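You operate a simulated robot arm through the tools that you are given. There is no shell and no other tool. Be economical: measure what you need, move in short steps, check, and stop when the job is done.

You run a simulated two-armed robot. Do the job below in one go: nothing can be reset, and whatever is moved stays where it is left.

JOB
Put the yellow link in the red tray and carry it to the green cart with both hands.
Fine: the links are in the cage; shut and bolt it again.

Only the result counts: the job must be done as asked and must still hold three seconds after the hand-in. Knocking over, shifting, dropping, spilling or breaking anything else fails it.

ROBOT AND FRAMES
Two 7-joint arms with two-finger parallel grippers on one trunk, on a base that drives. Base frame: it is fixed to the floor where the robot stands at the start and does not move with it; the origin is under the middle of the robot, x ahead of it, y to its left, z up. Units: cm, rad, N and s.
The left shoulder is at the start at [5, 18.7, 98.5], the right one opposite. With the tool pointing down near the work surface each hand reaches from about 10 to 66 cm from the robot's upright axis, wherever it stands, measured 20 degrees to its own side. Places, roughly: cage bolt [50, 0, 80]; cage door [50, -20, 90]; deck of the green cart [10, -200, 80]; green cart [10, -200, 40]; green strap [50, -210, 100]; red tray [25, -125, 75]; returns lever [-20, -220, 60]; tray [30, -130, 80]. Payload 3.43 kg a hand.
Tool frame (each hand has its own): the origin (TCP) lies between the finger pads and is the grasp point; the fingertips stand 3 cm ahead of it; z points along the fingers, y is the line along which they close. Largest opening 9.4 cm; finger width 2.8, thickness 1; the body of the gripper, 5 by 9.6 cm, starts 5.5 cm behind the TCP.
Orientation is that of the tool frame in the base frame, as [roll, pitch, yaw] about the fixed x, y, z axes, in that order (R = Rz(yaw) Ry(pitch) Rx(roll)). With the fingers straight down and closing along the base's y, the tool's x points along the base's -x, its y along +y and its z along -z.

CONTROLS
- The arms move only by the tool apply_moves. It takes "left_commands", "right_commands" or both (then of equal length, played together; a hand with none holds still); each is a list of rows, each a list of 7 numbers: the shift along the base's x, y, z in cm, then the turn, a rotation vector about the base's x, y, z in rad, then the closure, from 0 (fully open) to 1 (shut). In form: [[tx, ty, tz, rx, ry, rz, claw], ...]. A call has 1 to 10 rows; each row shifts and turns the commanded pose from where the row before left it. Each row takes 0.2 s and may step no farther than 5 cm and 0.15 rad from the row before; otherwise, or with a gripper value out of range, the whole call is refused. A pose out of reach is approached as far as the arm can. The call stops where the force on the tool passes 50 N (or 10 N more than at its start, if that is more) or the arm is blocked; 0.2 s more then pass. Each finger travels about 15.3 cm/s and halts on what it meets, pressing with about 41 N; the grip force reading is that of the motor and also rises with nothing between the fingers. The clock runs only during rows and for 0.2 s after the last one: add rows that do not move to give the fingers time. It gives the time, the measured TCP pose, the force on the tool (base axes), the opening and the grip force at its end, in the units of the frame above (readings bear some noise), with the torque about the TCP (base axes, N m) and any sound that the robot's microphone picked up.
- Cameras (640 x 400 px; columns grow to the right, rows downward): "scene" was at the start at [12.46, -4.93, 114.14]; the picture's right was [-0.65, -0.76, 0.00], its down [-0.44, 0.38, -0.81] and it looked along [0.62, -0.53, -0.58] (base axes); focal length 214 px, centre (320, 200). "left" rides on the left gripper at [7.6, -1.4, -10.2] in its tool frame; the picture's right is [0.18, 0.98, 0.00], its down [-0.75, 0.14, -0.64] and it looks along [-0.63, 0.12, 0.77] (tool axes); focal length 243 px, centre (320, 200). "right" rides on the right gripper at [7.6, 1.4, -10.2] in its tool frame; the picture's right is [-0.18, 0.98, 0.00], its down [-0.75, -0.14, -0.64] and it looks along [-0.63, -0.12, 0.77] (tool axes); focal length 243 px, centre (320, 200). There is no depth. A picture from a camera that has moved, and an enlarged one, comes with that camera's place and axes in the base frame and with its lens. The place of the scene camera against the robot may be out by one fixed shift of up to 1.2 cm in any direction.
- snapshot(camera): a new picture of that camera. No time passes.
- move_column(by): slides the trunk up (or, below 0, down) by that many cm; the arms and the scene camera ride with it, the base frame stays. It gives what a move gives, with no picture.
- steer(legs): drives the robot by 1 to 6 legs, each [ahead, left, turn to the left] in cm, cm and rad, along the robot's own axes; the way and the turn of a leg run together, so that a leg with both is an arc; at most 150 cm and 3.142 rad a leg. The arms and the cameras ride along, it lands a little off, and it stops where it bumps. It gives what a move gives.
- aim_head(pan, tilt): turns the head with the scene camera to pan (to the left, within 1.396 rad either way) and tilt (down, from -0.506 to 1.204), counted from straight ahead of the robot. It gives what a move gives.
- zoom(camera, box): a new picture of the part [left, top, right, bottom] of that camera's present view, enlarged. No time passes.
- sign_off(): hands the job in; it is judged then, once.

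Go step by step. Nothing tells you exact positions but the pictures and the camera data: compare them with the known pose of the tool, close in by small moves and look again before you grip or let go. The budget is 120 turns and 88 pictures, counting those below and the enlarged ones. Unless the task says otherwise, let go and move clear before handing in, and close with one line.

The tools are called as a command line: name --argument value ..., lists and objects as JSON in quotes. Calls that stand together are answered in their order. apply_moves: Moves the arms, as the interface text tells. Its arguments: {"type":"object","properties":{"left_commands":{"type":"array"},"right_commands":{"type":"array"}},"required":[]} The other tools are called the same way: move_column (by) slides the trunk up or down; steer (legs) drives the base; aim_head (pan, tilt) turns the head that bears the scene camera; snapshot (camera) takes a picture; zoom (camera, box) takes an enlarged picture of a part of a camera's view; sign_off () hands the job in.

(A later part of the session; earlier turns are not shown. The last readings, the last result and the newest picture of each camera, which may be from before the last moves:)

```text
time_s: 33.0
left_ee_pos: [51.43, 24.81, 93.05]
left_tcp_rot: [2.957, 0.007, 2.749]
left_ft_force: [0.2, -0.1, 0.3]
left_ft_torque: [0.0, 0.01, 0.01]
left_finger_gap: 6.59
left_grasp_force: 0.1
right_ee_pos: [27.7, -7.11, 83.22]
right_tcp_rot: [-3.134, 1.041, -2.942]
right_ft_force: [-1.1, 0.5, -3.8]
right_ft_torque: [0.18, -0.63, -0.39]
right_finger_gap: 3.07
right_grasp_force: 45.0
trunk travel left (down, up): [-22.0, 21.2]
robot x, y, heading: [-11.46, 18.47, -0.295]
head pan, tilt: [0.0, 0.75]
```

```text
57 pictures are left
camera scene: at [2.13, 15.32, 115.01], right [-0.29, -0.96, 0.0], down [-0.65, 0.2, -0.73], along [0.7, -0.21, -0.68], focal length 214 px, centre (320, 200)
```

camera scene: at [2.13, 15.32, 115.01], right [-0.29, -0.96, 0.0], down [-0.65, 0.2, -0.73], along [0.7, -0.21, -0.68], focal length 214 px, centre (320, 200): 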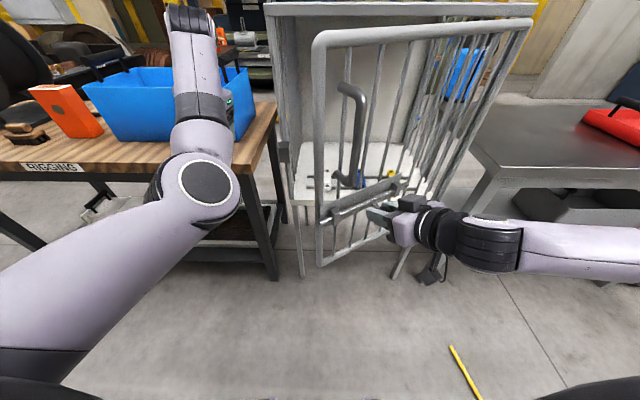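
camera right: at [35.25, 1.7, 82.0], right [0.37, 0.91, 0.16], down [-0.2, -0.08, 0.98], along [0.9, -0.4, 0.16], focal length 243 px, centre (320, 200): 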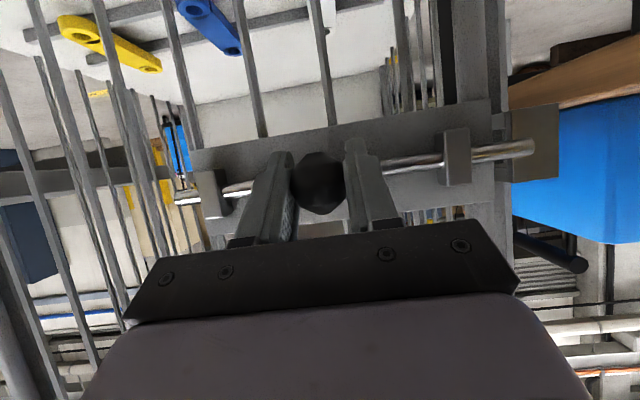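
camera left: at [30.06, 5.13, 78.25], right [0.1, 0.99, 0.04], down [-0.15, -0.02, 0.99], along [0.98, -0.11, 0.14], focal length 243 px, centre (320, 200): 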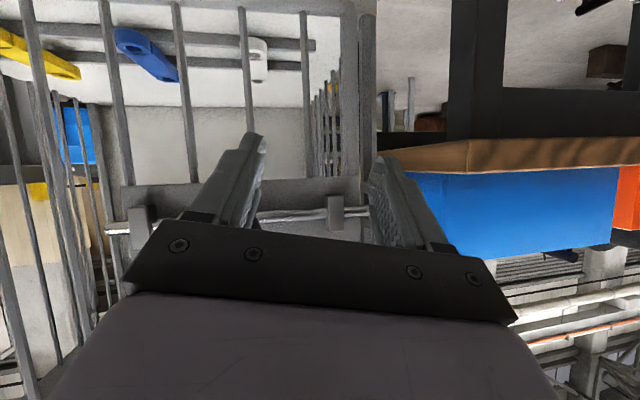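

The door swings smoothly with almost no force. I'll carry on to about 1 rad.

apply_moves --right_commands '[[-3.31, -1.76, 0, 0, 0, 0.1, 1.0], [-3.11, -2.13, 0, 0, 0, 0.1, 1.0], [-2.92, -2.35, 0, 0, 0, 0.1, 1.0], [-2.59, -2.66, 0, 0, 0, 0.1, 1.0], [-2.36, -2.94, 0, 0, 0, 0.1, 1.0]]'

snapshot --camera "scene"

```text
time_s: 34.2
left_ee_pos: [51.42, 24.83, 93.01]
left_tcp_rot: [2.957, 0.007, 2.748]
left_ft_force: [-0.1, 0.0, 0.8]
left_ft_torque: [0.0, 0.01, 0.05]
left_finger_gap: 6.6
left_grasp_force: 0.0
right_ee_pos: [17.53, -14.34, 83.28]
right_tcp_rot: [-3.136, 1.037, -2.611]
right_ft_force: [-0.5, -0.6, -9.7]
right_ft_torque: [-0.31, 0.27, -0.45]
right_finger_gap: 3.11
right_grasp_force: 45.0
right hand out of reach, approached as far as the arm can: row 4, 5
trunk travel left (down, up): [-22.0, 21.2]
robot x, y, heading: [-10.95, 18.69, -0.29]
head pan, tilt: [0.0, 0.75]
```

```text
56 pictures are left
camera scene: at [2.18, 15.29, 115.0], right [-0.29, -0.96, 0.0], down [-0.65, 0.2, -0.73], along [0.7, -0.21, -0.68], focal length 214 px, centre (320, 200)
```

scene: 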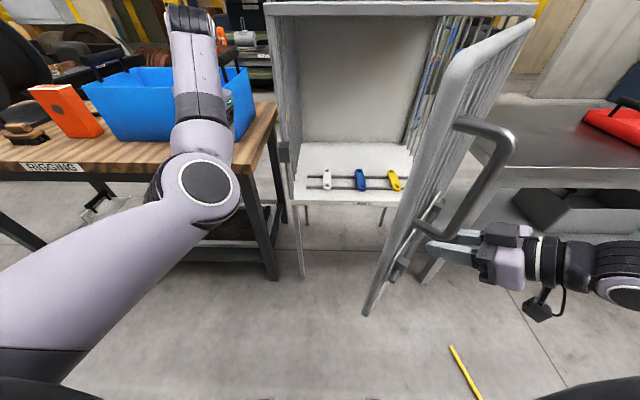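

The door stands about 0.85 rad open and the hand feels no closing force, so it may stay by itself. I'll open the fingers gently and check.

apply_moves --right_commands '[[0, 0, 0, 0, 0, 0, 0.6], [0, 0, 0, 0, 0, 0, 0.5], [0, 0, 0, 0, 0, 0, 0.3], [0, 0, 0, 0, 0, 0, 0.2]]'

snapshot --camera "scene"

```text
time_s: 35.2
left_ee_pos: [51.51, 24.82, 92.98]
left_tcp_rot: [2.957, 0.008, 2.748]
left_ft_force: [-0.3, -0.6, -0.8]
left_ft_torque: [-0.01, 0.0, -0.01]
left_finger_gap: 6.58
left_grasp_force: 0.0
right_ee_pos: [17.56, -14.07, 83.4]
right_tcp_rot: [-3.136, 1.04, -2.609]
right_ft_force: [0.5, 0.1, 0.1]
right_ft_torque: [0.0, 0.0, -0.01]
right_finger_gap: 7.51
right_grasp_force: 0.1
trunk travel left (down, up): [-22.0, 21.2]
robot x, y, heading: [-11.37, 18.81, -0.294]
head pan, tilt: [0.0, 0.75]
```

```text
55 pictures are left
camera scene: at [2.14, 15.34, 115.02], right [-0.29, -0.96, 0.0], down [-0.65, 0.2, -0.73], along [0.7, -0.21, -0.68], focal length 214 px, centre (320, 200)
```

scene: 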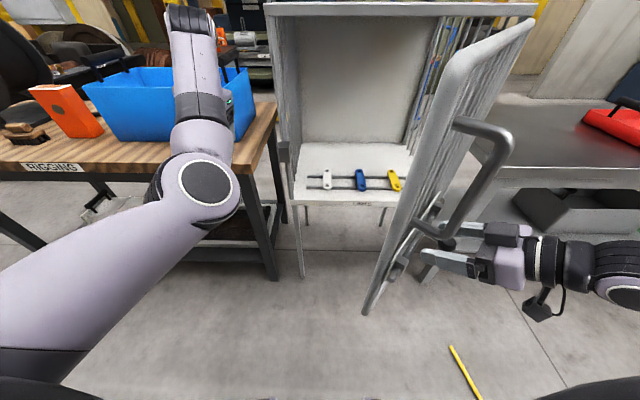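

The door stays where it is left, with no spring. I'll back the right hand off, raise the trunk, and take the hand up over the door's top bar to push the door wider from the inside.

apply_moves --right_commands '[[-2.6, -1.5, 1.5, 0, 0, 0, 0.2], [-2.6, -1.5, 1.5, 0, 0, 0, 0.2], [-1.7, -1.0, 1.0, 0, 0, 0, 0.2], [-1.0, -1.0, 2.0, -0.0657, 0.112, 0, 0.5], [-1.0, -1.0, 2.0, -0.0657, 0.112, 0, 1]]'

move_column --by 15

apply_moves --right_commands '[[0, 0, 3.2, -0.0657, 0.112, 0, 1], [0, 0, 3.2, -0.0657, 0.112, 0, 1], [0, 0, 3.2, -0.0657, 0.112, 0, 1], [0, 0, 3.2, -0.0657, 0.112, 0, 1], [0, 0, 3.2, -0.0657, 0.112, 0, 1], [0, 0, 3.2, -0.0657, 0.112, 0, 1]]'

snapshot --camera "scene"

```text
time_s: 36.4
left_ee_pos: [51.52, 24.91, 93.1]
left_tcp_rot: [2.96, 0.007, 2.75]
left_ft_force: [0.6, 0.5, -0.9]
left_ft_torque: [-0.03, 0.0, 0.0]
left_finger_gap: 6.58
left_grasp_force: 0.0
right_ee_pos: [13.67, -19.27, 87.95]
right_tcp_rot: [-3.096, 0.846, -2.657]
right_ft_force: [-0.5, 0.4, 0.1]
right_ft_torque: [-0.07, -0.01, -0.03]
right_finger_gap: 0.01
right_grasp_force: 33.1
right hand out of reach, approached as far as the arm can: row 1, 2, 3, 4
trunk travel left (down, up): [-22.0, 21.2]
robot x, y, heading: [-11.53, 18.66, -0.291]
head pan, tilt: [0.0, 0.75]
```

```text
time_s: 38.2
left_ee_pos: [51.63, 24.82, 107.99]
left_tcp_rot: [2.959, 0.006, 2.748]
left_ft_force: [-0.5, -0.3, -0.2]
left_ft_torque: [0.01, 0.04, 0.02]
left_finger_gap: 6.61
left_grasp_force: 0.0
right_ee_pos: [13.72, -19.31, 102.91]
right_tcp_rot: [-3.094, 0.848, -2.659]
right_ft_force: [0.5, -0.2, 0.5]
right_ft_torque: [0.0, 0.02, 0.03]
right_finger_gap: 0.0
right_grasp_force: 33.3
trunk travel left (down, up): [-37.0, 6.2]
robot x, y, heading: [-11.12, 18.55, -0.291]
head pan, tilt: [0.0, 0.75]
```

```text
time_s: 39.6
left_ee_pos: [51.44, 24.9, 108.07]
left_tcp_rot: [2.959, 0.006, 2.748]
left_ft_force: [0.2, 0.1, -0.7]
left_ft_torque: [0.01, 0.02, 0.01]
left_finger_gap: 6.6
left_grasp_force: 0.1
right_ee_pos: [14.8, -20.8, 100.33]
right_tcp_rot: [-3.108, 0.568, -2.639]
right_ft_force: [0.1, -0.2, -1.0]
right_ft_torque: [0.02, -0.02, -0.02]
right_finger_gap: 0.0
right_grasp_force: 32.7
right hand out of reach, approached as far as the arm can: row 1, 2, 3, 4, 5, 6
trunk travel left (down, up): [-37.0, 6.2]
robot x, y, heading: [-11.31, 18.53, -0.286]
head pan, tilt: [0.0, 0.75]
```

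```text
54 pictures are left
camera scene: at [2.13, 15.35, 130.02], right [-0.29, -0.96, 0.0], down [-0.65, 0.2, -0.73], along [0.7, -0.21, -0.68], focal length 214 px, centre (320, 200)
```

scene: 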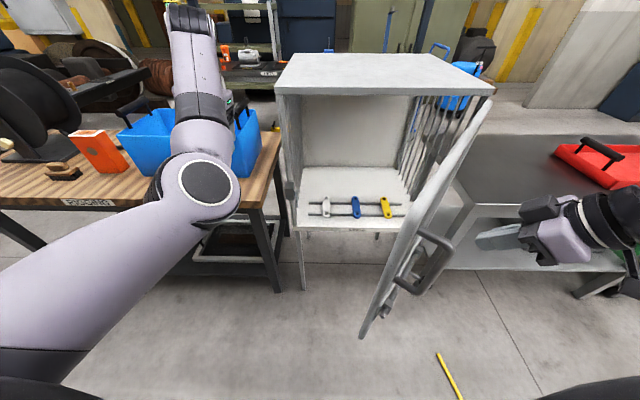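

The right wrist is at its limit while turned so far left. I'll yaw it back towards straight ahead first, then lift.

apply_moves --right_commands '[[0, 0, 0, 0, 0, -0.13, 1], [0, 0, 0, 0, 0, -0.13, 1], [0, 0, 0, 0, 0, -0.13, 1], [0, 0, 0, 0, 0, -0.13, 1], [0, 0, 0.5, 0, 0, -0.13, 1], [0, 0, 0.5, 0, 0, -0.13, 1], [0, 0, 2, 0.04, 0.13, 0, 1], [0, 0, 2, 0.04, 0.13, 0, 1], [0, 0, 3, 0.04, 0.13, 0, 1], [0, 0, 3, 0.04, 0.13, 0, 1]]'

apply_moves --right_commands '[[0, 0, 3, 0, 0, 0, 1], [0, 0, 3, 0, 0, 0, 1], [0, 0, 3, 0, 0, 0, 1], [0, 0, 3, 0, 0, 0, 1]]'

```text
time_s: 41.8
left_ee_pos: [51.59, 24.83, 108.1]
left_tcp_rot: [2.958, 0.008, 2.75]
left_ft_force: [-0.2, -0.4, -0.1]
left_ft_torque: [-0.02, 0.0, -0.02]
left_finger_gap: 6.6
left_grasp_force: 0.0
right_ee_pos: [15.4, -21.0, 111.19]
right_tcp_rot: [3.138, 0.049, 2.907]
right_ft_force: [0.5, -0.5, -0.1]
right_ft_torque: [0.0, -0.02, 0.01]
right_finger_gap: 0.0
right_grasp_force: 32.7
right hand out of reach, approached as far as the arm can: row 2, 6
trunk travel left (down, up): [-37.0, 6.2]
robot x, y, heading: [-11.44, 18.86, -0.29]
head pan, tilt: [0.0, 0.75]
```

```text
time_s: 42.8
left_ee_pos: [51.51, 24.8, 108.09]
left_tcp_rot: [2.959, 0.007, 2.749]
left_ft_force: [-0.1, 0.6, 0.1]
left_ft_torque: [0.02, -0.01, 0.02]
left_finger_gap: 6.59
left_grasp_force: 0.1
right_ee_pos: [15.42, -21.06, 123.37]
right_tcp_rot: [-3.141, 0.05, 2.905]
right_ft_force: [0.0, -0.8, 0.1]
right_ft_torque: [0.04, -0.01, 0.0]
right_finger_gap: 0.01
right_grasp_force: 33.2
trunk travel left (down, up): [-37.0, 6.2]
robot x, y, heading: [-11.35, 18.78, -0.293]
head pan, tilt: [0.0, 0.75]
```

The hand is now above the door top. I'll take it over to the inner side and lower the closed fingers behind the top bar.

apply_moves --right_commands '[[2.19, 3.8, 0, 0, 0, 0, 1], [2.19, 3.8, 0, 0, 0, 0, 1], [2.19, 3.8, 0, 0, 0, 0, 1], [2.19, 3.8, 0, 0, 0, 0, 1], [2.19, 3.8, 0, 0, 0, 0, 1], [0, 0, -3.6, 0, 0, 0, 1], [0, 0, -3.6, 0, 0, 0, 1], [0, 0, -3.6, 0, 0, 0, 1], [0, 0, -3.6, 0, 0, 0, 1]]'

snapshot --camera "scene"

```text
time_s: 44.5
left_ee_pos: [51.46, 24.85, 108.05]
left_tcp_rot: [2.958, 0.008, 2.751]
left_ft_force: [-0.2, 0.2, -0.1]
left_ft_torque: [0.04, 0.0, 0.02]
left_finger_gap: 6.57
left_grasp_force: 0.0
right_ee_pos: [21.91, -7.44, 115.97]
right_tcp_rot: [3.118, 0.085, 2.899]
right_ft_force: [-5.0, 7.7, 14.5]
right_ft_torque: [0.21, 0.35, -0.16]
right_finger_gap: 0.0
right_grasp_force: 32.9
right hand out of reach, approached as far as the arm can: row 4, 5
trunk travel left (down, up): [-37.0, 6.2]
robot x, y, heading: [-11.39, 18.9, -0.29]
head pan, tilt: [0.0, 0.75]
stopped in row 8 (right hand): the force on the tool passed its limit at 80 N (the readings are from after the stop); the commanded pose is now the measured one
```

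```text
53 pictures are left
camera scene: at [2.11, 15.41, 130.03], right [-0.29, -0.96, 0.0], down [-0.65, 0.2, -0.73], along [0.7, -0.21, -0.68], focal length 214 px, centre (320, 200)
```

scene: 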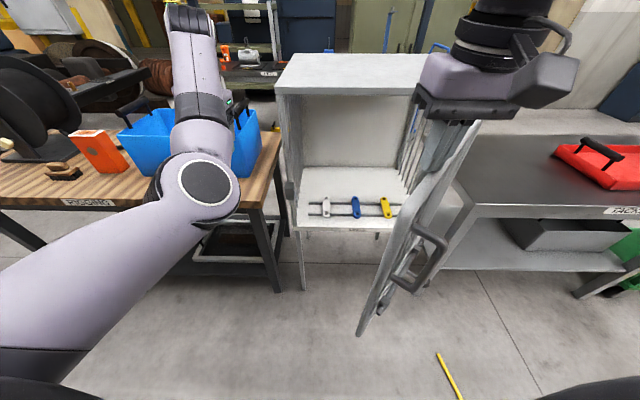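

The fingers came down on top of the bar. I'll lift, shift the base so the hand is further inside, and lower again.

apply_moves --right_commands '[[0, 0, 3, 0, 0, 0, 1], [0, 0, 3, 0, 0, 0, 1]]'

steer --legs '[[3, 6, 0]]'

apply_moves --right_commands '[[0, 0, -3, 0, 0, 0, 1], [0, 0, -3, 0, 0, 0, 1], [0, 0, -3, 0, 0, 0, 1], [0, 0, -3, 0, 0, 0, 1]]'

snapshot --camera "scene"

```text
time_s: 45.0
left_ee_pos: [51.51, 24.81, 108.02]
left_tcp_rot: [2.958, 0.006, 2.751]
left_ft_force: [0.5, 0.2, -0.1]
left_ft_torque: [-0.02, 0.02, -0.01]
left_finger_gap: 6.59
left_grasp_force: 0.1
right_ee_pos: [22.05, -7.67, 121.69]
right_tcp_rot: [3.125, 0.081, 2.896]
right_ft_force: [0.7, 0.3, -0.2]
right_ft_torque: [-0.01, 0.0, 0.01]
right_finger_gap: 0.0
right_grasp_force: 33.3
trunk travel left (down, up): [-37.0, 6.2]
robot x, y, heading: [-11.42, 18.24, -0.297]
head pan, tilt: [0.0, 0.75]
```

```text
time_s: 46.2
left_ee_pos: [56.11, 29.67, 108.03]
left_tcp_rot: [2.958, 0.007, 2.749]
left_ft_force: [-0.4, 0.4, 0.4]
left_ft_torque: [-0.02, 0.03, 0.03]
left_finger_gap: 6.57
left_grasp_force: 0.0
right_ee_pos: [26.57, -2.78, 121.8]
right_tcp_rot: [3.124, 0.08, 2.897]
right_ft_force: [0.6, 0.2, -0.3]
right_ft_torque: [0.01, 0.0, -0.01]
right_finger_gap: 0.02
right_grasp_force: 33.2
trunk travel left (down, up): [-37.0, 6.2]
robot x, y, heading: [-7.27, 23.51, -0.295]
head pan, tilt: [0.0, 0.75]
```

```text
time_s: 47.2
left_ee_pos: [56.11, 29.69, 107.97]
left_tcp_rot: [2.959, 0.006, 2.749]
left_ft_force: [-0.2, -0.7, 0.9]
left_ft_torque: [0.0, -0.01, 0.01]
left_finger_gap: 6.58
left_grasp_force: 0.0
right_ee_pos: [26.53, -2.86, 109.61]
right_tcp_rot: [3.123, 0.082, 2.897]
right_ft_force: [0.5, -0.4, -0.1]
right_ft_torque: [0.01, 0.01, 0.0]
right_finger_gap: 0.02
right_grasp_force: 33.3
trunk travel left (down, up): [-37.0, 6.2]
robot x, y, heading: [-6.73, 23.5, -0.295]
head pan, tilt: [0.0, 0.75]
```

```text
52 pictures are left
camera scene: at [6.76, 20.17, 130.02], right [-0.29, -0.96, 0.0], down [-0.65, 0.2, -0.73], along [0.7, -0.21, -0.68], focal length 214 px, centre (320, 200)
```

scene: 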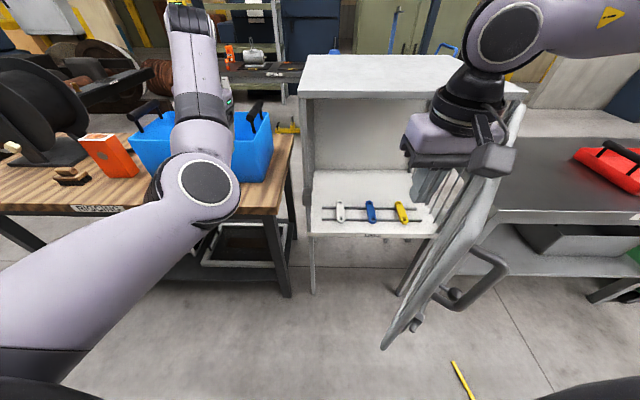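

The fingers are now behind the bar on the inner side. I'll push the door round along its arc, slowing towards the end.

apply_moves --right_commands '[[-2.22, -1.1, 0, 0, 0, 0, 1], [-2.22, -1.1, 0, 0, 0, 0, 1], [-2.2, -1.66, 0, 0, 0, 0, 1], [-2.2, -1.66, 0, 0, 0, 0, 1], [-2.2, -1.66, 0, 0, 0, 0, 1], [-1.9, -2.1, 0, 0, 0, 0, 1], [-1.9, -2.1, 0, 0, 0, 0, 1], [-1.9, -2.1, 0, 0, 0, 0, 1]]'

apply_moves --right_commands '[[-1.4, -2.4, 0, 0, 0, 0, 1], [-1.4, -2.4, 0, 0, 0, 0, 1], [-1.4, -2.4, 0, 0, 0, 0, 1], [-0.69, -2.0, 0, 0, 0, 0, 1], [-0.69, -2.0, 0, 0, 0, 0, 1], [-0.69, -2.0, 0, 0, 0, 0, 1], [-0.69, -2.0, 0, 0, 0, 0, 1]]'

snapshot --camera "scene"

```text
time_s: 49.0
left_ee_pos: [56.25, 29.57, 108.07]
left_tcp_rot: [2.956, 0.007, 2.748]
left_ft_force: [0.2, -0.5, -0.1]
left_ft_torque: [0.02, 0.02, 0.0]
left_finger_gap: 6.58
left_grasp_force: 0.0
right_ee_pos: [9.78, -16.31, 109.58]
right_tcp_rot: [3.124, 0.082, 2.897]
right_ft_force: [0.6, -0.2, 0.3]
right_ft_torque: [0.01, 0.0, 0.03]
right_finger_gap: 0.02
right_grasp_force: 33.2
trunk travel left (down, up): [-37.0, 6.2]
robot x, y, heading: [-6.64, 23.4, -0.294]
head pan, tilt: [0.0, 0.75]
```

```text
time_s: 50.6
left_ee_pos: [56.16, 29.67, 108.05]
left_tcp_rot: [2.958, 0.009, 2.75]
left_ft_force: [0.5, 0.3, 1.2]
left_ft_torque: [0.04, 0.02, 0.05]
left_finger_gap: 6.57
left_grasp_force: 0.0
right_ee_pos: [3.91, -30.42, 109.91]
right_tcp_rot: [3.119, 0.099, 2.896]
right_ft_force: [0.7, -0.5, 0.1]
right_ft_torque: [0.0, -0.01, 0.0]
right_finger_gap: 0.0
right_grasp_force: 33.2
right hand out of reach, approached as far as the arm can: row 6, 7
trunk travel left (down, up): [-37.0, 6.2]
robot x, y, heading: [-6.68, 23.47, -0.29]
head pan, tilt: [0.0, 0.75]
```

```text
51 pictures are left
camera scene: at [6.72, 20.13, 130.02], right [-0.29, -0.96, 0.0], down [-0.65, 0.2, -0.73], along [0.7, -0.21, -0.68], focal length 214 px, centre (320, 200)
```

scene: 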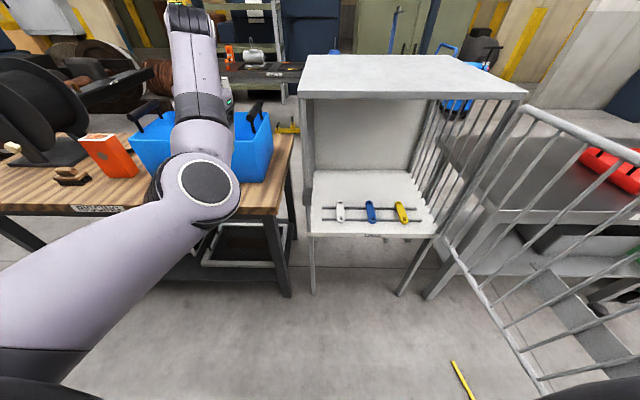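

The door stands wide open (about 100°) and clear. I'll lift and fold the right hand in front, and pull the left hand back, before driving closer to the cage.

apply_moves --left_commands '[[-2, -0.33, 0, 0, 0, 0, 0.0], [-2, -0.33, 0, 0, 0, 0, 0.0], [-2, -0.33, 0, 0, 0, 0, 0.0], [-2, -0.33, 0, 0, 0, 0, 0.0], [-2, -0.33, 0, 0, 0, 0, 0.0], [-2, -0.33, 0, 0, 0, 0, 0.0], [-2, -0.33, 0, 0, 0, 0, 0.0], [-2, -0.33, 0, 0, 0, 0, 0.0], [-2, -0.33, 0, 0, 0, 0, 0.0]]' --right_commands '[[0.3, 1, 4.8, 0, 0, 0, 1], [0.3, 1, 4.8, 0, 0, 0, 1], [1.25, 4.1, 0, 0, 0, 0, 1], [1.25, 4.1, 0, 0, 0, 0, 1], [1.25, 4.1, 0, 0, 0, 0, 1], [1.25, 4.1, 0, 0, 0, 0, 1], [1.25, 4.1, 0, 0, 0, 0, 1], [1.25, 4.1, 0, 0, 0, 0, 1], [0, 0, 0, 0, 0, 0, 1]]'

snapshot --camera "scene"

```text
time_s: 52.6
left_ee_pos: [56.03, 28.09, 107.07]
left_tcp_rot: [2.956, 0.009, 2.763]
left_ft_force: [0.0, -0.1, -0.1]
left_ft_torque: [0.05, 0.01, -0.03]
left_finger_gap: 9.4
left_grasp_force: 0.0
left hand out of reach, approached as far as the arm can: row 1, 2, 3, 4, 5, 6, 7, 8, 9
right_ee_pos: [12.71, -3.84, 110.94]
right_tcp_rot: [3.125, 0.081, 2.896]
right_ft_force: [0.5, -0.5, -0.3]
right_ft_torque: [-0.04, -0.04, -0.02]
right_finger_gap: 0.01
right_grasp_force: 33.4
right hand out of reach, approached as far as the arm can: row 1, 2
trunk travel left (down, up): [-37.0, 6.2]
robot x, y, heading: [-6.57, 23.88, -0.294]
head pan, tilt: [0.0, 0.75]
```

```text
50 pictures are left
camera scene: at [6.72, 20.14, 130.02], right [-0.29, -0.96, 0.0], down [-0.65, 0.2, -0.73], along [0.7, -0.21, -0.68], focal length 214 px, centre (320, 200)
```

scene: 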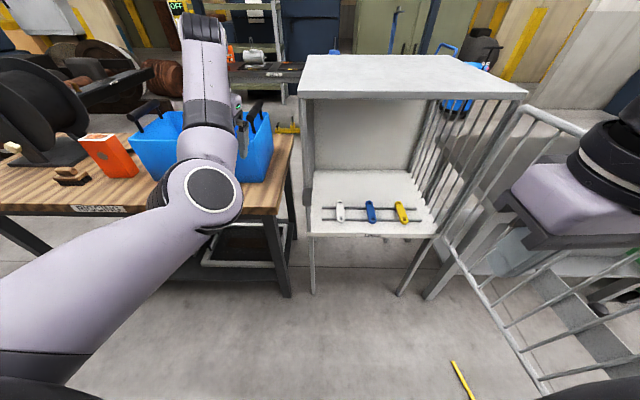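

The left arm won't retract in this wrist pose. I'll tilt its tool forward to free the wrist and try drawing back.

apply_moves --left_commands '[[-0.5, 0, 1, -0.035, -0.115, 0, 0.0], [-0.5, 0, 1, -0.035, -0.115, 0, 0.0], [-0.5, 0, 1, -0.035, -0.115, 0, 0.0], [-1.5, 0, 1, -0.035, -0.115, 0, 0.0], [-2, -0.3, 0, -0.035, -0.115, 0, 0.0], [-2, -0.3, 0, 0, 0, 0, 0.0], [-2, -0.3, 0, 0, 0, 0, 0.0], [-2, -0.3, 0, 0, 0, 0, 0.0]]'

```text
time_s: 54.6
left_ee_pos: [50.48, 30.47, 109.39]
left_tcp_rot: [2.816, 0.629, 2.767]
left_ft_force: [-0.4, -0.1, -1.0]
left_ft_torque: [0.0, -0.01, 0.0]
left_finger_gap: 9.38
left_grasp_force: 0.0
left hand out of reach, approached as far as the arm can: row 1, 6, 7, 8
right_ee_pos: [12.73, -3.92, 110.89]
right_tcp_rot: [3.122, 0.08, 2.898]
right_ft_force: [-0.2, 0.1, -0.3]
right_ft_torque: [-0.01, 0.01, -0.01]
right_finger_gap: 0.02
right_grasp_force: 32.4
trunk travel left (down, up): [-37.0, 6.2]
robot x, y, heading: [-6.94, 23.69, -0.295]
head pan, tilt: [0.0, 0.75]
stopped in row 8 (left hand): the arm was blocked; the commanded pose is now the measured one
```

The left wrist remains awkward, so I'll do the picking and door work with the right hand only and use the left just for the tray later. Moving the left hand aside, then driving in front of the opening.

apply_moves --left_commands '[[-0.37, 2.2, 1, 0, 0, 0, 0.0], [-0.37, 2.2, 1, 0, 0, 0, 0.0], [-0.37, 2.2, 1, 0, 0, 0, 0.0], [-0.37, 2.2, 1, 0, 0, 0, 0.0], [-0.37, 2.2, 1, 0, 0, 0, 0.0]]'

steer --legs '[[0, -16, 0], [12, 0, 0]]'

snapshot --camera "scene"

```text
time_s: 55.9
left_ee_pos: [48.94, 42.99, 114.36]
left_tcp_rot: [2.783, 0.621, 2.786]
left_ft_force: [-0.2, -0.2, 0.4]
left_ft_torque: [0.03, -0.05, 0.0]
left_finger_gap: 9.41
left_grasp_force: 0.1
right_ee_pos: [12.66, -3.78, 110.89]
right_tcp_rot: [3.125, 0.082, 2.899]
right_ft_force: [-0.3, 0.0, 0.0]
right_ft_torque: [0.02, -0.01, 0.0]
right_finger_gap: 0.0
right_grasp_force: 33.1
trunk travel left (down, up): [-37.0, 6.2]
robot x, y, heading: [-6.94, 23.47, -0.288]
head pan, tilt: [0.0, 0.75]
```

```text
time_s: 58.7
left_ee_pos: [55.96, 24.38, 114.65]
left_tcp_rot: [2.791, 0.631, 2.791]
left_ft_force: [0.4, 0.0, 0.3]
left_ft_torque: [0.01, -0.02, -0.01]
left_finger_gap: 9.38
left_grasp_force: 0.1
right_ee_pos: [19.87, -22.52, 110.82]
right_tcp_rot: [3.125, 0.08, 2.897]
right_ft_force: [0.6, 0.6, 0.1]
right_ft_torque: [-0.01, 0.05, 0.02]
right_finger_gap: 0.0
right_grasp_force: 32.9
trunk travel left (down, up): [-37.0, 6.2]
robot x, y, heading: [0.33, 4.86, -0.291]
head pan, tilt: [0.0, 0.75]
```

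```text
49 pictures are left
camera scene: at [13.75, 1.55, 130.0], right [-0.29, -0.96, 0.0], down [-0.65, 0.2, -0.73], along [0.7, -0.21, -0.68], focal length 214 px, centre (320, 200)
```

scene: 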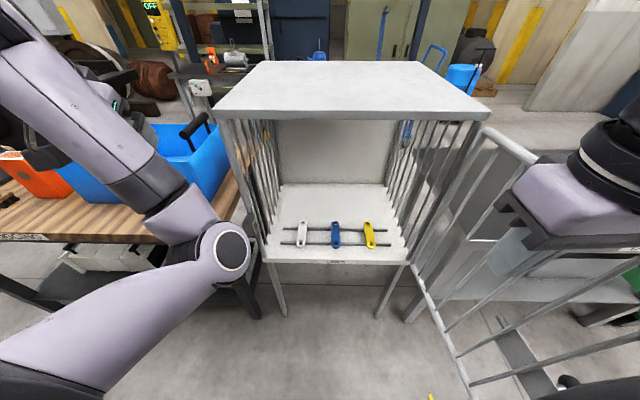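

Yellow link lies lengthwise ahead at about local (65, -13.7), floor about z 62. I'll lower the trunk 20 cm and bring the right hand, tilted forward, to the mouth of the cage.

move_column --by -20

apply_moves --right_commands '[[3.97, -0.87, -2.17, -0.039, -0.127, -0.008, 0.3], [3.97, -0.87, -2.17, -0.039, -0.127, -0.008, 0.3], [3.97, -0.87, -2.17, -0.039, -0.127, -0.008, 0.3], [3.97, -0.87, -2.17, -0.039, -0.127, -0.008, 0.3], [3.97, -0.87, -2.17, -0.039, -0.127, -0.008, 0.3], [3.97, -0.87, -2.17, -0.039, -0.127, -0.008, 0.3]]'

snapshot --camera "right"

snapshot --camera "scene"

```text
time_s: 60.9
left_ee_pos: [55.48, 26.65, 94.64]
left_tcp_rot: [2.82, 0.644, 2.809]
left_ft_force: [0.9, -0.2, 0.6]
left_ft_torque: [-0.01, -0.01, -0.02]
left_finger_gap: 9.4
left_grasp_force: 0.0
right_ee_pos: [19.3, -19.98, 91.93]
right_tcp_rot: [-2.976, 0.109, 2.967]
right_ft_force: [0.4, 0.2, -0.1]
right_ft_torque: [-0.01, 0.01, 0.02]
right_finger_gap: 0.01
right_grasp_force: 32.7
trunk travel left (down, up): [-17.4, 25.7]
robot x, y, heading: [-0.0, 5.25, -0.295]
head pan, tilt: [0.0, 0.75]
stopped: the arm was blocked; the commanded pose is now the measured one
```

```text
time_s: 62.1
left_ee_pos: [54.98, 26.81, 95.45]
left_tcp_rot: [2.822, 0.653, 2.809]
left_ft_force: [-0.1, -0.4, 0.1]
left_ft_torque: [0.02, 0.01, -0.01]
left_finger_gap: 9.4
left_grasp_force: 0.1
right_ee_pos: [40.44, -23.86, 94.57]
right_tcp_rot: [-2.76, 1.039, 3.125]
right_ft_force: [0.2, 0.1, -0.3]
right_ft_torque: [0.02, -0.01, 0.01]
right_finger_gap: 6.56
right_grasp_force: 0.1
right hand out of reach, approached as far as the arm can: row 6
trunk travel left (down, up): [-17.4, 25.7]
robot x, y, heading: [0.01, 5.47, -0.295]
head pan, tilt: [0.0, 0.75]
stopped in row 6 (right hand): the arm was blocked; the commanded pose is now the measured one
```

```text
48 pictures are left
camera right: at [29.0, -18.72, 92.71], right [0.42, 0.91, -0.03], down [-0.17, 0.11, 0.98], along [0.89, -0.41, 0.2], focal length 243 px, centre (320, 200)
```

right: 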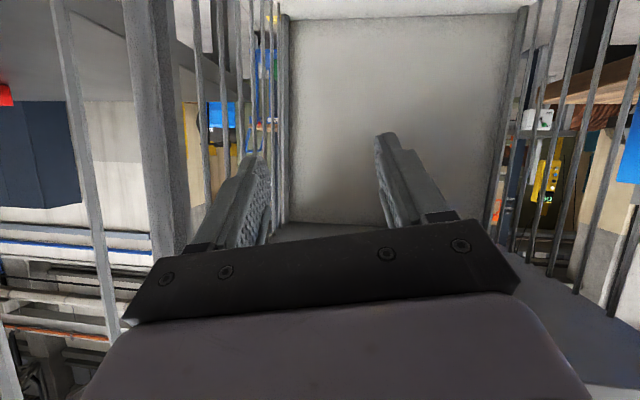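

```text
47 pictures are left
camera scene: at [12.46, 4.43, 110.9], right [-0.29, -0.96, 0.03], down [-0.64, 0.18, -0.74], along [0.71, -0.24, -0.67], focal length 214 px, centre (320, 200)
```

scene: 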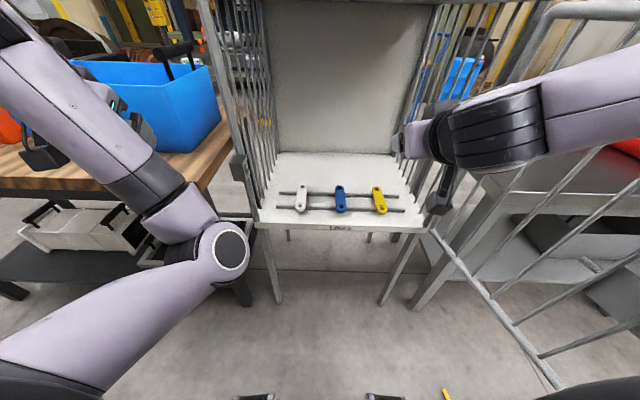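

The trunk was blocked and the robot is slightly tilted: my right elbow seems to be resting on the open door's top bar. I'll raise the trunk back at once and check.

move_column --by 12

aim_head --pan -0.9 --tilt 0.7

snapshot --camera "scene"

```text
time_s: 63.6
left_ee_pos: [55.76, 24.66, 106.99]
left_tcp_rot: [2.788, 0.63, 2.792]
left_ft_force: [0.1, -1.2, 0.2]
left_ft_torque: [0.0, 0.01, -0.01]
left_finger_gap: 9.4
left_grasp_force: 0.1
right_ee_pos: [41.5, -26.32, 103.82]
right_tcp_rot: [-2.861, 1.003, 3.032]
right_ft_force: [0.4, -0.3, -0.5]
right_ft_torque: [0.0, 0.01, 0.0]
right_finger_gap: 6.58
right_grasp_force: 0.0
trunk travel left (down, up): [-29.4, 13.7]
robot x, y, heading: [0.23, 5.07, -0.293]
head pan, tilt: [0.0, 0.75]
```

```text
time_s: 64.8
left_ee_pos: [55.94, 24.55, 107.05]
left_tcp_rot: [2.788, 0.632, 2.793]
left_ft_force: [1.0, 0.4, -0.5]
left_ft_torque: [0.0, -0.01, 0.0]
left_finger_gap: 9.4
left_grasp_force: 0.0
right_ee_pos: [41.51, -26.19, 103.83]
right_tcp_rot: [-2.862, 1.003, 3.034]
right_ft_force: [-0.8, -0.5, -0.2]
right_ft_torque: [0.0, -0.02, 0.01]
right_finger_gap: 6.58
right_grasp_force: 0.1
trunk travel left (down, up): [-29.4, 13.7]
robot x, y, heading: [-0.09, 5.12, -0.299]
head pan, tilt: [-0.901, 0.7]
```

```text
46 pictures are left
camera scene: at [8.72, -3.78, 122.85], right [-0.93, -0.37, 0.0], down [-0.24, 0.6, -0.76], along [0.28, -0.71, -0.64], focal length 214 px, centre (320, 200)
```

scene: 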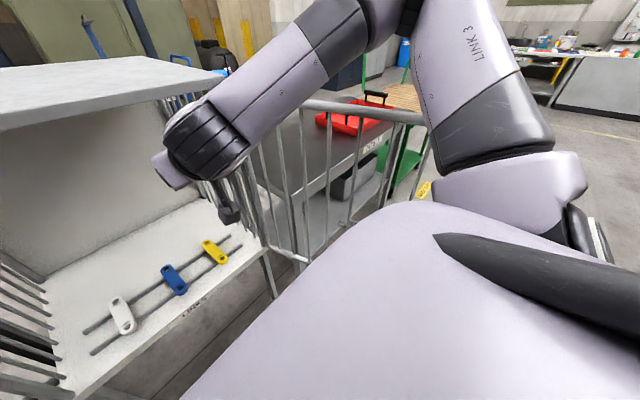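

The right upper arm and elbow extend over the open door. I'll raise the trunk and use the right hand to push the door still wider so the elbow has room.

move_column --by 12

apply_moves --right_commands '[[-1.66, -0.31, 0, 0.0154, 0.1425, 0, 1], [-1.66, -0.31, 0, 0.0154, 0.1425, 0, 1], [-1.66, -0.31, 0, 0.0154, 0.1425, 0, 1], [-1.66, -0.31, 0, 0.0154, 0.1425, 0, 1], [-1.66, -0.31, 0, 0.0154, 0.1425, 0, 1], [-1.66, -0.31, 0, 0.0154, 0.1425, 0, 1], [-1.66, -0.31, 0, 0.0154, 0.1425, 0, 1], [-1.66, -0.31, 0, 0.139, -0.015, 0, 1], [-1.66, -0.31, 0, 0.139, -0.015, 0, 1]]'

snapshot --camera "scene"

```text
time_s: 66.3
left_ee_pos: [55.73, 24.55, 119.09]
left_tcp_rot: [2.788, 0.629, 2.793]
left_ft_force: [0.8, -0.3, -0.3]
left_ft_torque: [0.01, 0.01, 0.0]
left_finger_gap: 9.39
left_grasp_force: 0.0
right_ee_pos: [41.47, -26.41, 115.88]
right_tcp_rot: [-2.859, 1.002, 3.032]
right_ft_force: [0.4, 0.4, -0.7]
right_ft_torque: [-0.01, 0.0, 0.02]
right_finger_gap: 6.56
right_grasp_force: 0.0
trunk travel left (down, up): [-41.4, 1.7]
robot x, y, heading: [0.05, 4.92, -0.297]
head pan, tilt: [-0.901, 0.7]
```

```text
time_s: 68.3
left_ee_pos: [55.63, 24.49, 119.11]
left_tcp_rot: [2.789, 0.632, 2.791]
left_ft_force: [0.5, -0.8, 1.0]
left_ft_torque: [0.0, -0.01, 0.01]
left_finger_gap: 9.4
left_grasp_force: 0.1
right_ee_pos: [26.38, -29.21, 115.93]
right_tcp_rot: [3.14, -0.001, 3.033]
right_ft_force: [-1.3, -0.4, -0.5]
right_ft_torque: [-0.02, -0.03, 0.01]
right_finger_gap: 0.0
right_grasp_force: 32.9
trunk travel left (down, up): [-41.4, 1.7]
robot x, y, heading: [-0.1, 4.88, -0.296]
head pan, tilt: [-0.901, 0.7]
```

```text
45 pictures are left
camera scene: at [8.68, -3.83, 134.85], right [-0.93, -0.37, 0.0], down [-0.24, 0.6, -0.76], along [0.28, -0.71, -0.64], focal length 214 px, centre (320, 200)
```

scene: 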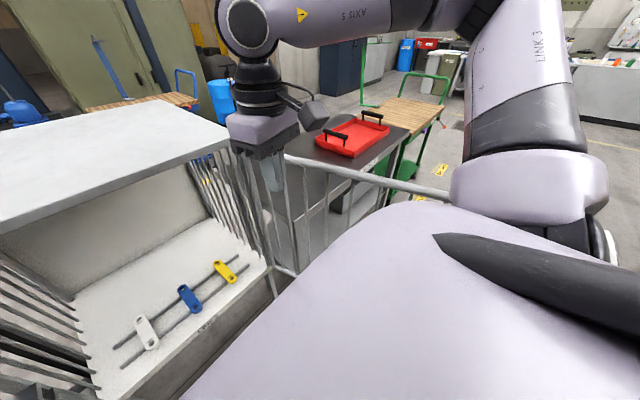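

apply_moves --right_commands '[[0, 0, -3.4, 0, 0, 0, 1], [0, 0, -3.4, 0, 0, 0, 1], [-0.76, -2.49, 0, 0, 0, 0, 1], [-0.76, -2.49, 0, 0, 0, 0, 1], [-0.76, -2.49, 0, 0, 0, 0, 1], [-0.11, -1.64, 0, 0, 0, 0, 1], [-0.11, -1.64, 0, 0, 0, 0, 1], [-0.11, -1.64, 0, 0, 0, 0, 1], [-0.11, -1.64, 0, 0, 0, 0, 1]]'

apply_moves --right_commands '[[0.4, -1.43, 0, 0, 0, 0, 1], [0.4, -1.43, 0, 0, 0, 0, 1], [0.4, -1.43, 0, 0, 0, 0, 1], [0.4, -1.43, 0, 0, 0, 0, 1]]'

snapshot --camera "scene"

```text
time_s: 69.9
left_ee_pos: [55.78, 25.1, 119.1]
left_tcp_rot: [2.788, 0.633, 2.799]
left_ft_force: [-0.7, 0.7, 1.0]
left_ft_torque: [0.04, 0.0, 0.02]
left_finger_gap: 9.38
left_grasp_force: 0.1
right_ee_pos: [24.09, -38.01, 109.1]
right_tcp_rot: [3.121, -0.003, 3.057]
right_ft_force: [7.9, 28.3, 3.2]
right_ft_torque: [-1.08, 0.18, 0.51]
right_finger_gap: 0.0
right_grasp_force: 32.9
trunk travel left (down, up): [-41.4, 1.7]
robot x, y, heading: [-0.04, 5.12, -0.29]
head pan, tilt: [-0.901, 0.7]
stopped in row 7 (right hand): the force on the tool passed its limit at 62 N (the readings are from after the stop); the commanded pose is now the measured one
```

```text
time_s: 70.2
left_ee_pos: [55.67, 25.23, 119.11]
left_tcp_rot: [2.791, 0.633, 2.799]
left_ft_force: [-0.4, -0.8, 0.6]
left_ft_torque: [0.01, -0.01, 0.01]
left_finger_gap: 9.39
left_grasp_force: 0.1
right_ee_pos: [24.05, -37.96, 109.09]
right_tcp_rot: [3.108, -0.004, 3.072]
right_ft_force: [2.4, 28.2, 8.7]
right_ft_torque: [-1.17, -0.14, 0.35]
right_finger_gap: 0.02
right_grasp_force: 32.6
trunk travel left (down, up): [-41.4, 1.7]
robot x, y, heading: [0.31, 5.22, -0.286]
head pan, tilt: [-0.901, 0.7]
stopped in row 1 (right hand): the force on the tool passed its limit at 61 N (the readings are from after the stop); the commanded pose is now the measured one
```

```text
44 pictures are left
camera scene: at [8.68, -3.25, 134.92], right [-0.93, -0.37, 0.0], down [-0.24, 0.6, -0.77], along [0.28, -0.71, -0.64], focal length 214 px, centre (320, 200)
```

scene: 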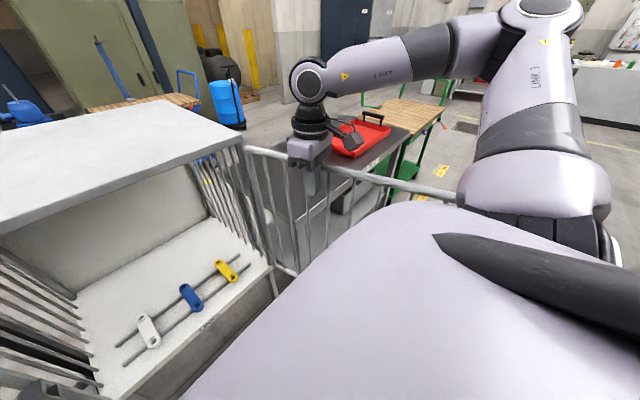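

The door is at its hinge stop (about 1.9 rad), so that is as wide as it goes. I'll shift the base left instead, extend the hand at height, and only then lower the trunk, so the elbow stays inside the door.

apply_moves --right_commands '[[0.6, 2.0, 0, 0, 0, 0, 1], [0.6, 2.0, 0, 0, 0, 0, 1], [0.6, 2.0, 0, 0, 0, 0, 1]]'

steer --legs '[[2, 10, 0]]'

apply_moves --right_commands '[[2.3, -0.7, 0.3, -0.039, -0.127, -0.03, 0.3], [2.3, -0.7, 0.3, -0.039, -0.127, -0.03, 0.3], [2.3, -0.7, 0, -0.039, -0.127, -0.03, 0.3], [2.3, -0.7, -1, -0.039, -0.127, -0.03, 0.3], [2.3, -0.7, -2, -0.039, -0.127, -0.03, 0.3], [1.5, -0.45, -3, -0.039, -0.127, -0.03, 0.3], [0, 0, -4, 0, 0, 0, 0.3]]'

snapshot --camera "scene"

```text
time_s: 71.0
left_ee_pos: [55.68, 24.99, 119.01]
left_tcp_rot: [2.788, 0.632, 2.796]
left_ft_force: [1.1, 0.5, 0.7]
left_ft_torque: [-0.01, 0.03, 0.02]
left_finger_gap: 9.39
left_grasp_force: 0.1
right_ee_pos: [25.84, -32.54, 108.73]
right_tcp_rot: [3.113, -0.012, 3.062]
right_ft_force: [-0.3, -0.5, 0.5]
right_ft_torque: [-0.01, -0.03, -0.04]
right_finger_gap: 0.0
right_grasp_force: 32.8
trunk travel left (down, up): [-41.4, 1.7]
robot x, y, heading: [0.12, 5.24, -0.286]
head pan, tilt: [-0.901, 0.7]
```

```text
time_s: 72.6
left_ee_pos: [60.58, 33.85, 119.06]
left_tcp_rot: [2.786, 0.63, 2.795]
left_ft_force: [-0.1, 0.9, 0.0]
left_ft_torque: [-0.02, -0.01, -0.01]
left_finger_gap: 9.38
left_grasp_force: 0.1
right_ee_pos: [30.61, -23.58, 108.74]
right_tcp_rot: [3.114, -0.014, 3.063]
right_ft_force: [0.1, -0.5, 0.1]
right_ft_torque: [-0.05, -0.01, 0.01]
right_finger_gap: 0.0
right_grasp_force: 33.4
trunk travel left (down, up): [-41.4, 1.7]
robot x, y, heading: [4.87, 14.1, -0.294]
head pan, tilt: [-0.901, 0.7]
```

```text
time_s: 74.2
left_ee_pos: [60.67, 33.8, 119.1]
left_tcp_rot: [2.787, 0.628, 2.795]
left_ft_force: [0.1, -0.9, 0.1]
left_ft_torque: [0.0, 0.02, -0.04]
left_finger_gap: 9.4
left_grasp_force: 0.2
right_ee_pos: [43.63, -27.77, 99.27]
right_tcp_rot: [-3.05, 0.777, 2.921]
right_ft_force: [0.0, 0.0, 0.1]
right_ft_torque: [-0.01, 0.0, -0.01]
right_finger_gap: 6.57
right_grasp_force: 0.0
trunk travel left (down, up): [-41.4, 1.7]
robot x, y, heading: [5.04, 14.31, -0.292]
head pan, tilt: [-0.901, 0.7]
```

```text
43 pictures are left
camera scene: at [13.55, 5.27, 134.85], right [-0.93, -0.37, 0.0], down [-0.24, 0.6, -0.76], along [0.28, -0.71, -0.64], focal length 214 px, centre (320, 200)
```

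scene: 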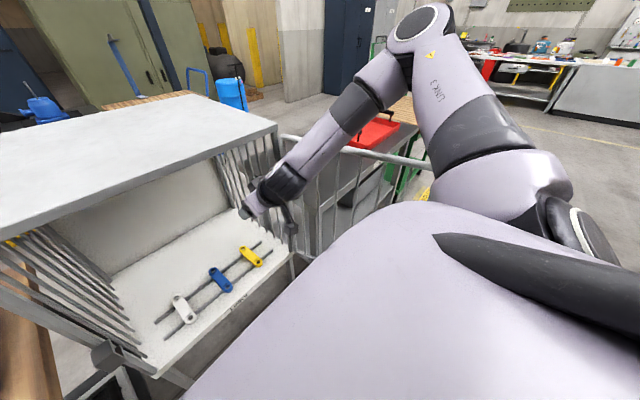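

The hand is at the cage mouth with the elbow high. I'll lower the trunk 10 cm and drop the hand towards the link.

move_column --by -10

apply_moves --right_commands '[[0.5, -0.15, -3, 0, 0, -0.015, 0.3], [0.5, -0.15, -3, 0, 0, -0.015, 0.3], [0.5, -0.15, -3, -0.03, 0, -0.015, 0.3], [0.5, -0.15, -3, -0.03, 0, -0.015, 0.3]]'

snapshot --camera "right"

snapshot --camera "scene"

```text
time_s: 75.5
left_ee_pos: [60.56, 33.86, 109.08]
left_tcp_rot: [2.786, 0.632, 2.797]
left_ft_force: [0.1, 0.0, -0.3]
left_ft_torque: [-0.03, 0.01, -0.02]
left_finger_gap: 9.39
left_grasp_force: 0.0
right_ee_pos: [43.55, -27.66, 89.31]
right_tcp_rot: [-3.049, 0.776, 2.922]
right_ft_force: [-0.4, 0.4, 0.0]
right_ft_torque: [-0.02, 0.04, -0.03]
right_finger_gap: 6.59
right_grasp_force: 0.1
trunk travel left (down, up): [-31.4, 11.7]
robot x, y, heading: [4.82, 13.96, -0.295]
head pan, tilt: [-0.901, 0.7]
```

```text
time_s: 76.5
left_ee_pos: [60.58, 33.86, 108.98]
left_tcp_rot: [2.789, 0.631, 2.794]
left_ft_force: [-0.3, -0.1, 0.1]
left_ft_torque: [0.01, -0.04, -0.03]
left_finger_gap: 9.4
left_grasp_force: 0.0
right_ee_pos: [44.1, -29.36, 80.29]
right_tcp_rot: [-2.967, 0.79, 2.918]
right_ft_force: [-0.3, 0.6, -0.5]
right_ft_torque: [-0.02, 0.02, -0.02]
right_finger_gap: 6.59
right_grasp_force: 0.1
right hand out of reach, approached as far as the arm can: row 3, 4
trunk travel left (down, up): [-31.4, 11.7]
robot x, y, heading: [4.58, 14.08, -0.291]
head pan, tilt: [-0.901, 0.7]
```

```text
42 pictures are left
camera right: at [32.78, -23.72, 82.04], right [0.46, 0.89, 0.01], down [0.06, -0.04, 1.0], along [0.89, -0.46, -0.07], focal length 243 px, centre (320, 200)
```

right: 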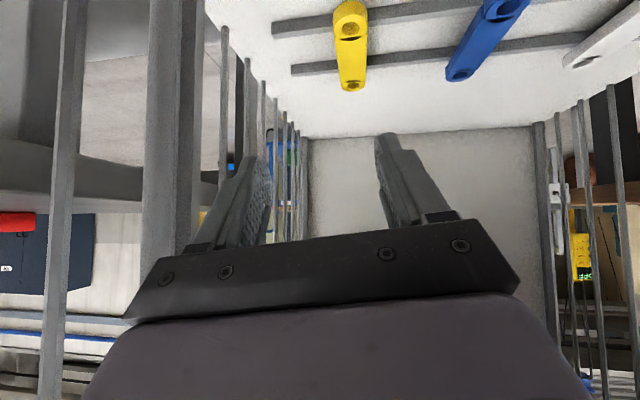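

```text
41 pictures are left
camera scene: at [13.51, 5.27, 124.85], right [-0.93, -0.37, 0.0], down [-0.24, 0.6, -0.76], along [0.28, -0.71, -0.64], focal length 214 px, centre (320, 200)
```

scene: 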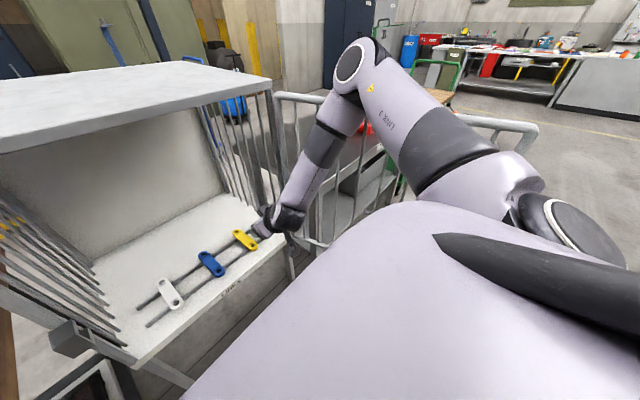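

The link is near base (57.2, -32, 63.5). I'll steepen the tool and move over it, then look again.

apply_moves --right_commands '[[2.85, -0.53, -1.0, 0.054, 0.1, 0.013, 0.2], [2.85, -0.53, -1.5, 0.054, 0.1, 0.013, 0.2], [2.85, -0.53, -2.0, 0.054, 0.1, 0.013, 0.2], [2.85, -0.53, -2.0, 0.054, 0.1, 0.013, 0.2]]'

snapshot --camera "right"

```text
time_s: 77.5
left_ee_pos: [60.59, 33.81, 109.05]
left_tcp_rot: [2.787, 0.631, 2.794]
left_ft_force: [-0.3, -0.2, 0.5]
left_ft_torque: [0.03, 0.03, -0.01]
left_finger_gap: 9.4
left_grasp_force: 0.2
right_ee_pos: [48.76, -33.1, 81.47]
right_tcp_rot: [-3.106, 0.352, 2.894]
right_ft_force: [-0.2, 0.0, -0.2]
right_ft_torque: [0.01, -0.02, 0.01]
right_finger_gap: 7.54
right_grasp_force: 0.1
right hand out of reach, approached as far as the arm can: row 1, 2, 3, 4
trunk travel left (down, up): [-31.4, 11.7]
robot x, y, heading: [4.71, 14.05, -0.292]
head pan, tilt: [-0.901, 0.7]
```

```text
40 pictures are left
camera right: at [38.76, -28.89, 88.64], right [0.42, 0.91, 0.03], down [0.44, -0.23, 0.87], along [0.79, -0.35, -0.5], focal length 243 px, centre (320, 200)
```

right: 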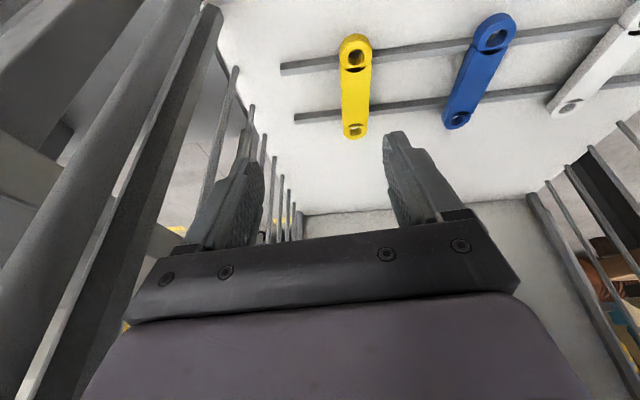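

The arm runs out of reach, so I'll raise the left hand for clearance, then bring the whole robot 8 cm ahead and 14 cm down to carry the right hand to the link.

apply_moves --left_commands '[[-0.5, 0.5, 3.5, 0, 0, 0, 0], [-0.5, 0.5, 3.5, 0, 0, 0, 0], [-0.5, 0.5, 3.5, 0, 0, 0, 0], [-0.5, 0.5, 3.5, 0, 0, 0, 0]]'

steer --legs '[[5, 2, 0]]'

move_column --by -7

snapshot --camera "scene"

snapshot --camera "right"

```text
time_s: 78.5
left_ee_pos: [58.93, 36.56, 123.06]
left_tcp_rot: [2.786, 0.627, 2.804]
left_ft_force: [0.0, 0.1, 0.7]
left_ft_torque: [0.0, 0.01, -0.02]
left_finger_gap: 9.4
left_grasp_force: 0.2
left hand out of reach, approached as far as the arm can: row 3
right_ee_pos: [48.61, -33.08, 81.54]
right_tcp_rot: [-3.104, 0.351, 2.896]
right_ft_force: [0.1, -0.2, 0.0]
right_ft_torque: [0.04, 0.0, 0.01]
right_finger_gap: 7.52
right_grasp_force: 0.1
trunk travel left (down, up): [-31.4, 11.7]
robot x, y, heading: [5.08, 14.12, -0.293]
head pan, tilt: [-0.901, 0.7]
```

```text
time_s: 79.4
left_ee_pos: [64.42, 37.19, 123.15]
left_tcp_rot: [2.79, 0.632, 2.805]
left_ft_force: [0.4, -0.2, 0.4]
left_ft_torque: [-0.03, -0.03, 0.01]
left_finger_gap: 9.43
left_grasp_force: 0.0
right_ee_pos: [54.08, -32.64, 81.44]
right_tcp_rot: [-3.104, 0.35, 2.895]
right_ft_force: [0.6, -0.6, 0.2]
right_ft_torque: [0.02, 0.04, -0.01]
right_finger_gap: 7.5
right_grasp_force: 0.0
trunk travel left (down, up): [-31.4, 11.7]
robot x, y, heading: [10.16, 14.81, -0.285]
head pan, tilt: [-0.901, 0.7]
```

```text
time_s: 80.5
left_ee_pos: [64.19, 37.21, 116.16]
left_tcp_rot: [2.789, 0.632, 2.807]
left_ft_force: [-0.8, -0.2, -0.9]
left_ft_torque: [0.03, 0.0, -0.03]
left_finger_gap: 9.39
left_grasp_force: 0.0
right_ee_pos: [53.97, -32.6, 74.4]
right_tcp_rot: [-3.104, 0.35, 2.895]
right_ft_force: [0.5, 0.0, 0.8]
right_ft_torque: [-0.02, 0.0, -0.05]
right_finger_gap: 7.51
right_grasp_force: 0.1
trunk travel left (down, up): [-24.4, 18.7]
robot x, y, heading: [10.21, 14.7, -0.293]
head pan, tilt: [-0.901, 0.7]
```

```text
39 pictures are left
camera scene: at [18.85, 5.75, 117.86], right [-0.93, -0.37, 0.0], down [-0.24, 0.6, -0.77], along [0.28, -0.71, -0.64], focal length 214 px, centre (320, 200)
```

scene: 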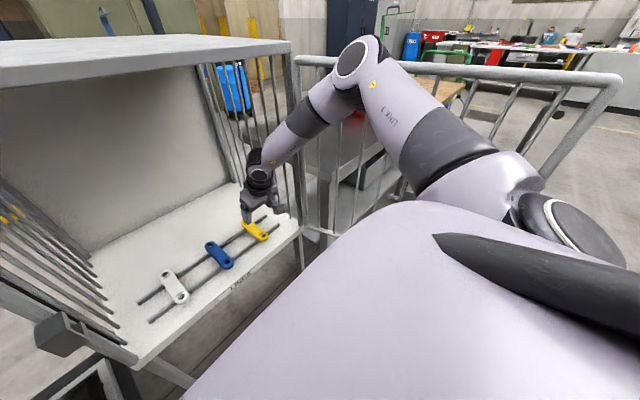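

```text
38 pictures are left
camera right: at [44.06, -28.41, 81.63], right [0.42, 0.91, 0.03], down [0.44, -0.23, 0.87], along [0.79, -0.35, -0.5], focal length 243 px, centre (320, 200)
```

right: 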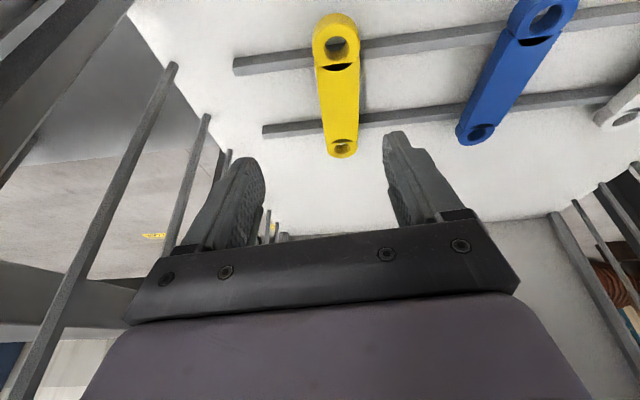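

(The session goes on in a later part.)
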